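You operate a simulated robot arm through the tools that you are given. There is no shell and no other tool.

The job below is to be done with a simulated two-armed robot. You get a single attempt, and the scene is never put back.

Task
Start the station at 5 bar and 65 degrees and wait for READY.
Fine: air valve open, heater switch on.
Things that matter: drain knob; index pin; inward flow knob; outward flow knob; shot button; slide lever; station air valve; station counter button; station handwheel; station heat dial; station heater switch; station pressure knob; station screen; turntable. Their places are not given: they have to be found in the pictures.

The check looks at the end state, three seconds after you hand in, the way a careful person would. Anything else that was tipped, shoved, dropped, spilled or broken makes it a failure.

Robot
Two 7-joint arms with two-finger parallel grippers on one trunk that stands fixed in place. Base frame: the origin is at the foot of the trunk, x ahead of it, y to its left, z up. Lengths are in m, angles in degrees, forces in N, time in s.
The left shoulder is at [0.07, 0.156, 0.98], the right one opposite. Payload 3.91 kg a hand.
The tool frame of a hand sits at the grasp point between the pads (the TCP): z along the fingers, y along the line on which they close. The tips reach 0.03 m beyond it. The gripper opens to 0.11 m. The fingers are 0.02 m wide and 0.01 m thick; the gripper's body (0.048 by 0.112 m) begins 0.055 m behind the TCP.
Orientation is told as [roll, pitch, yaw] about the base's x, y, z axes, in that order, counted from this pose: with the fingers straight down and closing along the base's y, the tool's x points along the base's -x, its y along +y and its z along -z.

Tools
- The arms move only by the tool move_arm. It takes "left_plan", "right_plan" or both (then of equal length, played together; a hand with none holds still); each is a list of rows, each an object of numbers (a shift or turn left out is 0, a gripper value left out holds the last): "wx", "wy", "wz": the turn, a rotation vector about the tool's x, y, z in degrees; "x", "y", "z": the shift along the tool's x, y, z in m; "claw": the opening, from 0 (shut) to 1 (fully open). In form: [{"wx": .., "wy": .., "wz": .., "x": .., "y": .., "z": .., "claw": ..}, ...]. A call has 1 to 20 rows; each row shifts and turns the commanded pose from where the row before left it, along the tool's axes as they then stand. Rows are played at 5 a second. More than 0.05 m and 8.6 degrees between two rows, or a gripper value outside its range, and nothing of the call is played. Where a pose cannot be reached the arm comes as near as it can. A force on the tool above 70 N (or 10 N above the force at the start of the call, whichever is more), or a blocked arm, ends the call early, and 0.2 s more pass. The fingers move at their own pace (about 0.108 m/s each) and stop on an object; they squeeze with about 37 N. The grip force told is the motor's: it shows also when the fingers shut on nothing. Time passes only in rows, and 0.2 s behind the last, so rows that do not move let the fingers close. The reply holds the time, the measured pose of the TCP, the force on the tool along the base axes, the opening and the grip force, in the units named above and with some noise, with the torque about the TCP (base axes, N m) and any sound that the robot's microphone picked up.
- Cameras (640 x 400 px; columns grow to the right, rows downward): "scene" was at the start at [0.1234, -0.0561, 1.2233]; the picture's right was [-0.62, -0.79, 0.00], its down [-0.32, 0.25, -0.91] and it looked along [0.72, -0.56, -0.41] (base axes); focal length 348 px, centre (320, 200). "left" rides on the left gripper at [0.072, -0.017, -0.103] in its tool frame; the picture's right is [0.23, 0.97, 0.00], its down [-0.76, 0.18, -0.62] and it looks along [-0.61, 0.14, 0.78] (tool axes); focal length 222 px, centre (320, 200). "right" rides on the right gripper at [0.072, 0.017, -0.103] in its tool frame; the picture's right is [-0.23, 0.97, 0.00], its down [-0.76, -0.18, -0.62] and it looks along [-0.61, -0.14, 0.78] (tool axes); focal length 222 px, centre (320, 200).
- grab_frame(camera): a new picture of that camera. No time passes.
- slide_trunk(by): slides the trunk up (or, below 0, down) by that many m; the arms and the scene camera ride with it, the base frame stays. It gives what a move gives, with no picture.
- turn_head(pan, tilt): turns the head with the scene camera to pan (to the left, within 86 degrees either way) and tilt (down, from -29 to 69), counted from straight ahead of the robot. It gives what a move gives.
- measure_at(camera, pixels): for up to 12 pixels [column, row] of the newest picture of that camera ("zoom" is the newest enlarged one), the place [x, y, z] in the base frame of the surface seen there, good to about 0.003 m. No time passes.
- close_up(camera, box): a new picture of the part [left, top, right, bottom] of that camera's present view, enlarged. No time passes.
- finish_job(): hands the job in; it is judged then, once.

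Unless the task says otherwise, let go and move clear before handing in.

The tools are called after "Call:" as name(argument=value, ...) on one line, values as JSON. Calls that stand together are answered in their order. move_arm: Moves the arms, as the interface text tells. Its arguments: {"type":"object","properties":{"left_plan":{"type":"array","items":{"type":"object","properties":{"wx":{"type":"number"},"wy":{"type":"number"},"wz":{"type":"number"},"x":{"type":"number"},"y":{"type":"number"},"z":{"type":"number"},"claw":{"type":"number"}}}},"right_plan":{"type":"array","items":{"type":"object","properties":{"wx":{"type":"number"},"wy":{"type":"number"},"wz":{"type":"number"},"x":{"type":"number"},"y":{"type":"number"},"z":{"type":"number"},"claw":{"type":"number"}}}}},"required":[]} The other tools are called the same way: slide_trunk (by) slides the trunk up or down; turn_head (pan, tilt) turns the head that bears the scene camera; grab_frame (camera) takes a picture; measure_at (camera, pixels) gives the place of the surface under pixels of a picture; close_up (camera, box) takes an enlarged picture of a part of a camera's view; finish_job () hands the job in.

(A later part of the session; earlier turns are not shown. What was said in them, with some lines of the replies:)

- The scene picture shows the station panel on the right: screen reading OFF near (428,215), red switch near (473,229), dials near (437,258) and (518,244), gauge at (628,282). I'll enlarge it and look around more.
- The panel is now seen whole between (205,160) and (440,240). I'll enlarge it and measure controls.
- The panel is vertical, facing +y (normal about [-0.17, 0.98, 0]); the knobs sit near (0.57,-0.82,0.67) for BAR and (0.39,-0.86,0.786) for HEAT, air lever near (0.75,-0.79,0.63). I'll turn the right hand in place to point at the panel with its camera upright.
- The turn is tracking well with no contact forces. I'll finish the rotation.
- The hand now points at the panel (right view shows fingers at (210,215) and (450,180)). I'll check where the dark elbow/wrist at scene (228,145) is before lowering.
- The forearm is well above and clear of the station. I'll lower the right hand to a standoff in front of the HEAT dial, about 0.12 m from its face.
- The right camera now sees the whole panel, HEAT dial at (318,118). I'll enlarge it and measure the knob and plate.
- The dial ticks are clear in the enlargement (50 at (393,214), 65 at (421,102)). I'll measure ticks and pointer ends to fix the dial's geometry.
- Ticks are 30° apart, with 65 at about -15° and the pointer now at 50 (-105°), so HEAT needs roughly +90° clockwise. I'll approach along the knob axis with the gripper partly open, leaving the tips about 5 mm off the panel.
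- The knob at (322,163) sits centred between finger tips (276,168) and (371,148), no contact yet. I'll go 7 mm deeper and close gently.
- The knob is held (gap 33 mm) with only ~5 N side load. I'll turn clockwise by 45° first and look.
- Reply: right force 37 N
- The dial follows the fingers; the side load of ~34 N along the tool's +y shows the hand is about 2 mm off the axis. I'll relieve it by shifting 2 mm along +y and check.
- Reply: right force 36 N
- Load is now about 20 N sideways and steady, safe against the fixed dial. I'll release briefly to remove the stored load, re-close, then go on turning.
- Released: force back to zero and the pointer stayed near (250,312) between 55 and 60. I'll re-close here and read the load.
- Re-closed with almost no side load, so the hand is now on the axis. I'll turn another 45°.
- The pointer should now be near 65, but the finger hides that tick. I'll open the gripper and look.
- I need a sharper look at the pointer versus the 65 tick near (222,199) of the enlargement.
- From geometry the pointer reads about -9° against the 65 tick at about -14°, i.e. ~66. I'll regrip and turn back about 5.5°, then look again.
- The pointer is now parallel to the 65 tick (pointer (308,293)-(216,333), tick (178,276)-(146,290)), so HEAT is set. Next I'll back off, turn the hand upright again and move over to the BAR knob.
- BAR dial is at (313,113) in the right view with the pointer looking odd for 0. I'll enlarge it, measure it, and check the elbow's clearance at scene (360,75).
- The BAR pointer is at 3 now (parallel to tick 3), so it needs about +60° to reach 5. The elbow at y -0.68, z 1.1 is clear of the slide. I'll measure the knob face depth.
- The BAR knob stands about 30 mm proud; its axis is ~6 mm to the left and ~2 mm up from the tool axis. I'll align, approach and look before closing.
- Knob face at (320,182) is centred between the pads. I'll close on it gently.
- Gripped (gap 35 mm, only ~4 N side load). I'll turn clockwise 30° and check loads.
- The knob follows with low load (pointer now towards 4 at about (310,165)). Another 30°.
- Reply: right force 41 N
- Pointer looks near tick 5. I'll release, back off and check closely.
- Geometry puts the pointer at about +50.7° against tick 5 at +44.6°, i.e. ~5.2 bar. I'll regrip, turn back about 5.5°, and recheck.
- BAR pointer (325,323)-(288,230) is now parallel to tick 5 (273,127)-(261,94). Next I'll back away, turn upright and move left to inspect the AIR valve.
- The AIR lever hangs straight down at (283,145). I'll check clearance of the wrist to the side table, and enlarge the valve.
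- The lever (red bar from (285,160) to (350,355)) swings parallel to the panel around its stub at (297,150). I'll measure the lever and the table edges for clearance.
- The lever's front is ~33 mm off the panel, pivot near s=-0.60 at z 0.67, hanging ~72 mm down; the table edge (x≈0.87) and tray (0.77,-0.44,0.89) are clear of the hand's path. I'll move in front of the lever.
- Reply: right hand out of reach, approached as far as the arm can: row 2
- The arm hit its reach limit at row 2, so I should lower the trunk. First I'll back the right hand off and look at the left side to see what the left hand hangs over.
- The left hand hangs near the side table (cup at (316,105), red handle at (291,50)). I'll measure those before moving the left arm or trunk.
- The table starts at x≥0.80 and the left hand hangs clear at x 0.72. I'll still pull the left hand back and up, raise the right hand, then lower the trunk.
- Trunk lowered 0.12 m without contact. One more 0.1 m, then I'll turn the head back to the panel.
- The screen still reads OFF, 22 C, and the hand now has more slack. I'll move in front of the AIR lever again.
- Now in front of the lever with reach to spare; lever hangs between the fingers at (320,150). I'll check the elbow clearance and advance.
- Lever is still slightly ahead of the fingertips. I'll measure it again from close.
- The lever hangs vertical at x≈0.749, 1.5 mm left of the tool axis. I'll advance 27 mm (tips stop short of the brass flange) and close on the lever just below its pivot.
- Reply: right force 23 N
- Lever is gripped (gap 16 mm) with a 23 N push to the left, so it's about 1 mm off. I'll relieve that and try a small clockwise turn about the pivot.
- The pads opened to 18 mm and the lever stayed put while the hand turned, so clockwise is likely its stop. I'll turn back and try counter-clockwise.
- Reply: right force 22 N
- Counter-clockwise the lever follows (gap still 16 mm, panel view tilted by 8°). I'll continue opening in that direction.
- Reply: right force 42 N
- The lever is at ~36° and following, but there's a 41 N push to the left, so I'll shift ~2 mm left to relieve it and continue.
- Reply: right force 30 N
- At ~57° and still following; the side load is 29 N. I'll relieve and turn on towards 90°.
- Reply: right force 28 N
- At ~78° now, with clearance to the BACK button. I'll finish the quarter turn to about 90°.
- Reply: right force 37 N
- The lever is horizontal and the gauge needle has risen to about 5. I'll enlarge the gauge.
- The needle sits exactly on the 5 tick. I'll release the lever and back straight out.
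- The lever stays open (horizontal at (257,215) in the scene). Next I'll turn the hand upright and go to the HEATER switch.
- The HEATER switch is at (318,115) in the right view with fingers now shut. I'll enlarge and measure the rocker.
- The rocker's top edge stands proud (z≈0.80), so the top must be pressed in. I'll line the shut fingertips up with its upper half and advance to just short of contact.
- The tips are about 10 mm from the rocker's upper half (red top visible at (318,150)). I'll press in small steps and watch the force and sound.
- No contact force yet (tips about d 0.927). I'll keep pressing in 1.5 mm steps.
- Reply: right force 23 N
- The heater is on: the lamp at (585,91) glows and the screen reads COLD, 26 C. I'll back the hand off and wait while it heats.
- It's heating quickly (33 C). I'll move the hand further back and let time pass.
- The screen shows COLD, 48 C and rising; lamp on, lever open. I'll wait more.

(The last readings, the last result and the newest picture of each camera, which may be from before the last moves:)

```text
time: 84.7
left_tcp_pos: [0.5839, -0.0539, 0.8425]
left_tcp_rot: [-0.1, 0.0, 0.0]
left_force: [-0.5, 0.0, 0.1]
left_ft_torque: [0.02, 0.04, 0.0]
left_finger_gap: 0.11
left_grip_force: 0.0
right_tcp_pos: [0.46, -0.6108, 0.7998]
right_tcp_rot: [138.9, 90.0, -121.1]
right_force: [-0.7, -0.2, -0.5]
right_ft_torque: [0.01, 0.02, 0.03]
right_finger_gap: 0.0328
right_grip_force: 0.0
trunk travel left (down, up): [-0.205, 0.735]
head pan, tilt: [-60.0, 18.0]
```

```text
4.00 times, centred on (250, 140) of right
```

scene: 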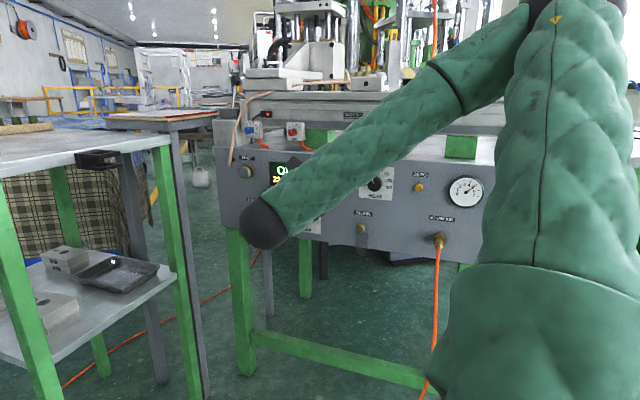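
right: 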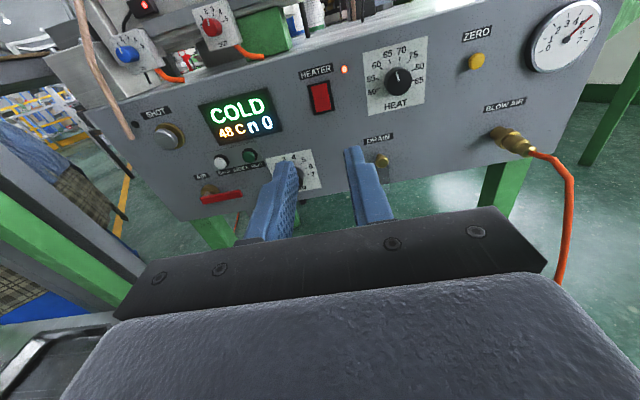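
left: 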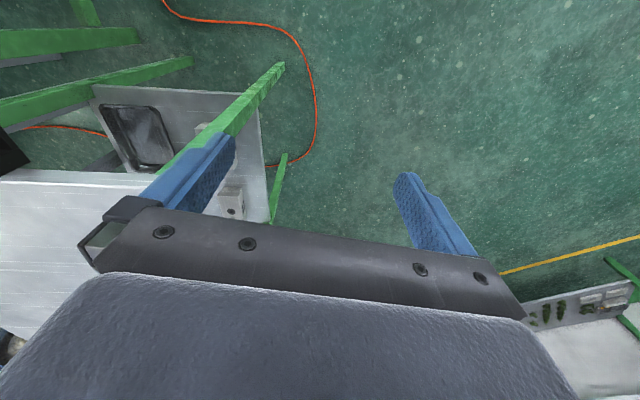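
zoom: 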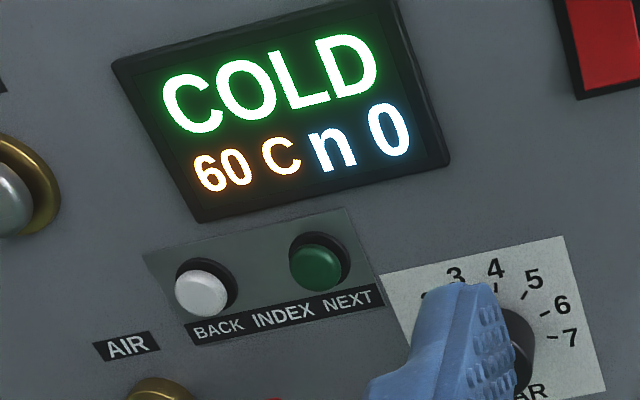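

60 C and rising. Waiting more.

Call:
move_arm(right_plan=[{}, {}, {}, {}, {}, {}, {}, {}, {}, {}, {}, {}, {}, {}, {}, {}, {}, {}, {}, {}])

Call:
close_up(camera="right", box=[170, 90, 330, 190])

Call:
move_arm(right_plan=[{}, {}, {}, {}, {}, {}, {}, {}, {}, {}, {}, {}, {}, {}, {}, {}, {}, {}, {}, {}])

Call:
close_up(camera="right", box=[170, 90, 330, 190])

```text
time: 88.9
left_tcp_pos: [0.5837, -0.0533, 0.8434]
left_tcp_rot: [0.0, 0.0, -0.1]
left_force: [-0.4, -0.3, 0.2]
left_ft_torque: [0.01, -0.01, 0.01]
left_finger_gap: 0.1099
left_grip_force: 0.1
right_tcp_pos: [0.4601, -0.6098, 0.8006]
right_tcp_rot: [140.6, 90.0, -119.6]
right_force: [0.4, 0.1, 0.5]
right_ft_torque: [0.0, 0.02, -0.02]
right_finger_gap: 0.0329
right_grip_force: 0.0
trunk travel left (down, up): [-0.205, 0.735]
head pan, tilt: [-60.0, 18.0]
```

```text
4.00 times, centred on (250, 140) of right
```

zoom: 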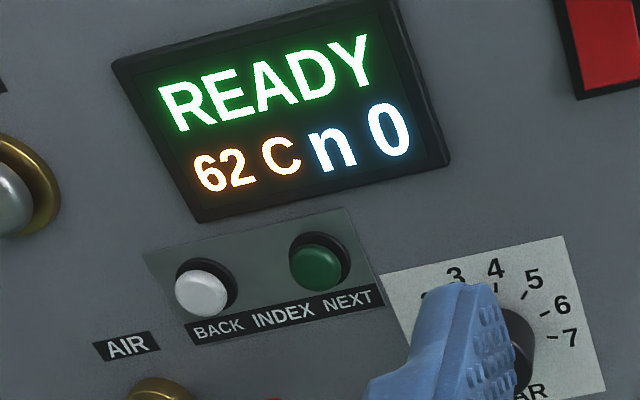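

```text
time: 93.1
left_tcp_pos: [0.5851, -0.0547, 0.8424]
left_tcp_rot: [0.1, -0.1, 0.0]
left_force: [-0.2, -0.4, 0.2]
left_ft_torque: [-0.02, -0.01, 0.0]
left_finger_gap: 0.1102
left_grip_force: 0.1
right_tcp_pos: [0.4604, -0.6101, 0.8005]
right_tcp_rot: [135.7, 89.9, -124.4]
right_force: [-0.3, 0.3, -0.2]
right_ft_torque: [0.02, 0.01, 0.0]
right_finger_gap: 0.0328
right_grip_force: 0.0
trunk travel left (down, up): [-0.205, 0.735]
head pan, tilt: [-60.0, 18.0]
```

```text
4.00 times, centred on (250, 140) of right
```

zoom: 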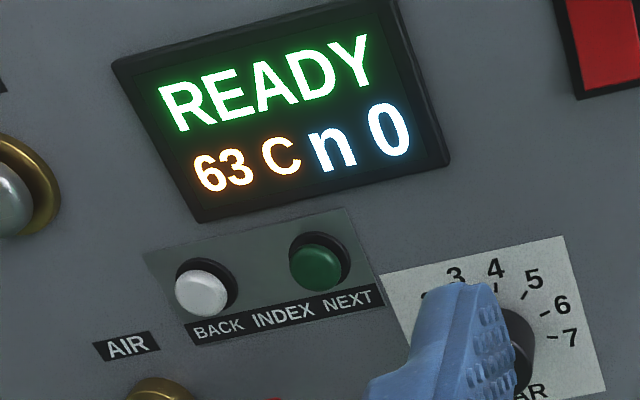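

READY is showing at 63 C. I'll wait until the temperature settles to confirm the dial setting.

Call:
move_arm(right_plan=[{}, {}, {}, {}, {}, {}, {}, {}, {}, {}, {}, {}, {}, {}, {}, {}, {}, {}, {}, {}])

Call:
move_arm(right_plan=[{}, {}, {}, {}, {}, {}, {}, {}, {}, {}, {}, {}, {}, {}, {}, {}, {}, {}, {}, {}])

Call:
move_arm(right_plan=[{}, {}, {}, {}, {}, {}, {}, {}, {}, {}, {}, {}, {}, {}, {}, {}, {}, {}, {}, {}])

Call:
close_up(camera="right", box=[170, 90, 330, 190])

Call:
close_up(camera="right", box=[355, 30, 435, 120])

Call:
close_up(camera="right", box=[520, 0, 616, 80])

```text
time: 97.3
left_tcp_pos: [0.5838, -0.0557, 0.8433]
left_tcp_rot: [-0.1, 0.0, 0.0]
left_force: [0.1, -0.5, 0.7]
left_ft_torque: [0.0, 0.01, 0.02]
left_finger_gap: 0.1102
left_grip_force: 0.0
right_tcp_pos: [0.4605, -0.6108, 0.8006]
right_tcp_rot: [138.9, 89.9, -121.3]
right_force: [0.7, 0.4, -0.4]
right_ft_torque: [0.0, 0.01, -0.01]
right_finger_gap: 0.0332
right_grip_force: 0.0
trunk travel left (down, up): [-0.205, 0.735]
head pan, tilt: [-60.0, 18.0]
```

```text
time: 101.5
left_tcp_pos: [0.5841, -0.0558, 0.8436]
left_tcp_rot: [0.0, 0.0, 0.0]
left_force: [-1.0, 0.0, -0.1]
left_ft_torque: [0.02, 0.0, 0.02]
left_finger_gap: 0.11
left_grip_force: 0.1
right_tcp_pos: [0.4608, -0.6106, 0.7986]
right_tcp_rot: [134.1, 90.1, -126.0]
right_force: [0.3, 0.3, -0.8]
right_ft_torque: [0.0, -0.01, 0.02]
right_finger_gap: 0.033
right_grip_force: 0.1
trunk travel left (down, up): [-0.205, 0.735]
head pan, tilt: [-60.0, 18.0]
```

```text
time: 105.7
left_tcp_pos: [0.5854, -0.0553, 0.844]
left_tcp_rot: [0.0, 0.0, -0.1]
left_force: [0.4, -1.4, -0.1]
left_ft_torque: [0.03, -0.01, 0.04]
left_finger_gap: 0.1098
left_grip_force: 0.2
right_tcp_pos: [0.4603, -0.6093, 0.8004]
right_tcp_rot: [133.1, 90.0, -127.1]
right_force: [0.6, -0.4, -0.1]
right_ft_torque: [0.02, -0.01, 0.0]
right_finger_gap: 0.0328
right_grip_force: 0.1
trunk travel left (down, up): [-0.205, 0.735]
head pan, tilt: [-60.0, 18.0]
```

```text
4.00 times, centred on (250, 140) of right
```

zoom: 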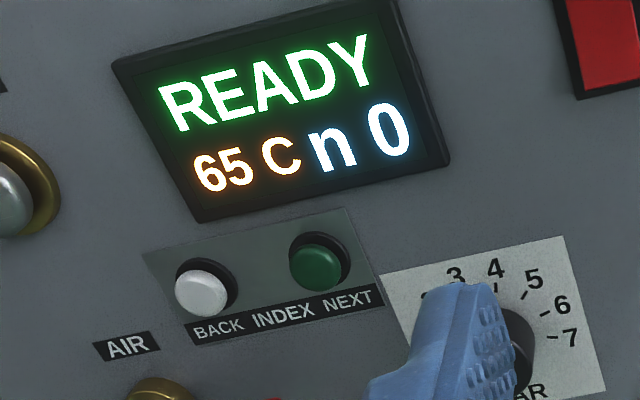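

```text
4.44 times, centred on (395, 75) of right
```

zoom: 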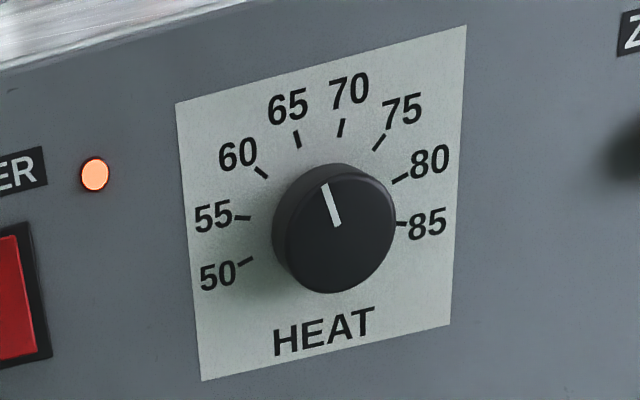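

```text
5.00 times, centred on (568, 40) of right
```

zoom: 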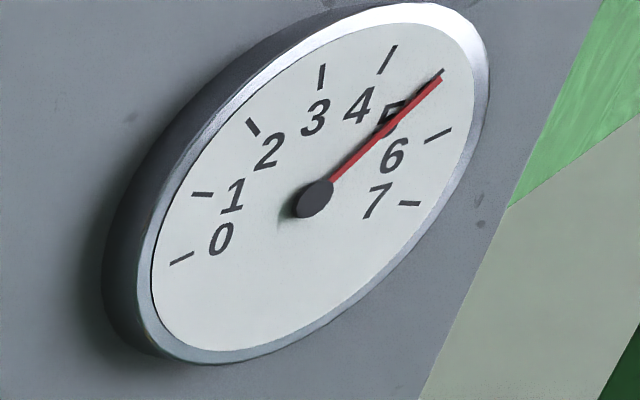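

READY at 65 C, the gauge needle is on 5, and the HEAT pointer is at 65. I'll wait a little longer to be sure it settles there, and check the scene for anything disturbed.

Call:
move_arm(right_plan=[{}, {}, {}, {}, {}, {}, {}, {}, {}, {}, {}, {}, {}, {}, {}, {}, {}, {}, {}, {}])

Call:
move_arm(right_plan=[{}, {}, {}, {}, {}, {}, {}, {}, {}, {}, {}, {}, {}, {}, {}, {}, {}, {}, {}, {}])

Call:
grab_frame(camera="right")

Call:
close_up(camera="right", box=[170, 90, 330, 190])

Call:
grab_frame(camera="scene")

```text
time: 109.9
left_tcp_pos: [0.5844, -0.0552, 0.8436]
left_tcp_rot: [0.0, 0.0, 0.0]
left_force: [-0.9, 1.2, -0.4]
left_ft_torque: [0.02, -0.01, 0.01]
left_finger_gap: 0.1099
left_grip_force: 0.0
right_tcp_pos: [0.4596, -0.6111, 0.8012]
right_tcp_rot: [136.5, 90.0, -123.7]
right_force: [0.2, 1.1, 0.0]
right_ft_torque: [-0.02, -0.04, -0.02]
right_finger_gap: 0.0329
right_grip_force: 0.0
trunk travel left (down, up): [-0.205, 0.735]
head pan, tilt: [-60.0, 18.0]
```

```text
time: 114.1
left_tcp_pos: [0.5848, -0.0537, 0.8437]
left_tcp_rot: [0.0, 0.0, 0.0]
left_force: [0.0, 0.0, 0.4]
left_ft_torque: [-0.02, 0.0, -0.01]
left_finger_gap: 0.11
left_grip_force: 0.1
right_tcp_pos: [0.46, -0.6114, 0.7999]
right_tcp_rot: [141.6, 89.9, -118.6]
right_force: [0.7, -0.1, 0.1]
right_ft_torque: [0.0, -0.03, 0.0]
right_finger_gap: 0.0333
right_grip_force: 0.0
trunk travel left (down, up): [-0.205, 0.735]
head pan, tilt: [-60.0, 18.0]
```

```text
taken
```

right: 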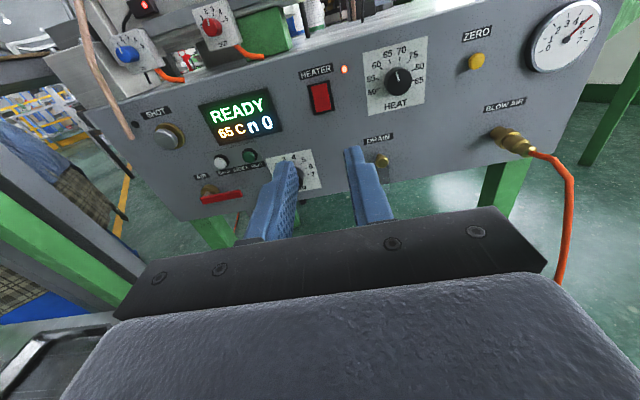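

```text
4.00 times, centred on (250, 140) of right
```

zoom: 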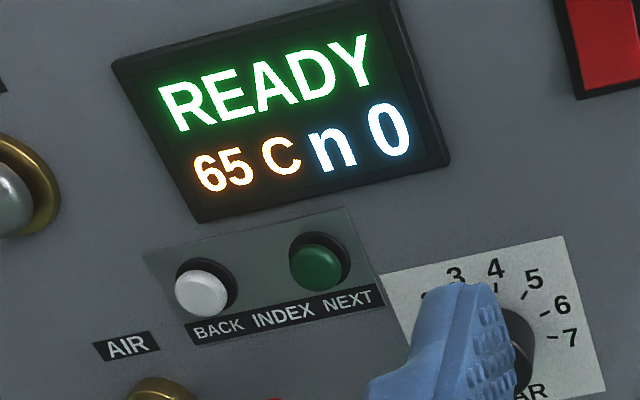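

```text
taken
```

scene: 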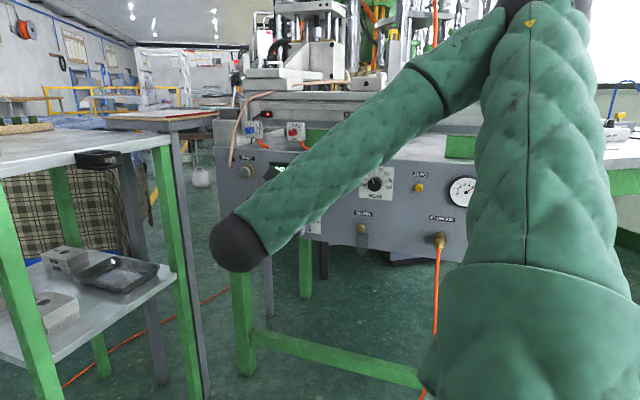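

The screen holds READY at 65 C, the gauge is on 5 bar, the air lever is open, the heater lamp is lit, and both hands are clear with nothing disturbed. I'm handing the job in.

Call:
finish_job()

```text
The job is handed in.
```

The station is running at 5 bar and 65 degrees, and the screen shows READY. I waited until the temperature held at 65 C before handing in.

- **Pressure:** the knob is at 5, and the gauge needle sits on the 5 mark.
- **Heat:** the dial is at 65, the heater switch is on and its lamp is lit.
- **Air:** the valve lever is open, now horizontal.

I did not touch the drain knob, flow knobs, shot button or counter button, and nothing looked disturbed in the last pictures. Both hands are empty and clear of the panel. I lowered the trunk 0.22 m to reach the air valve and left it there.
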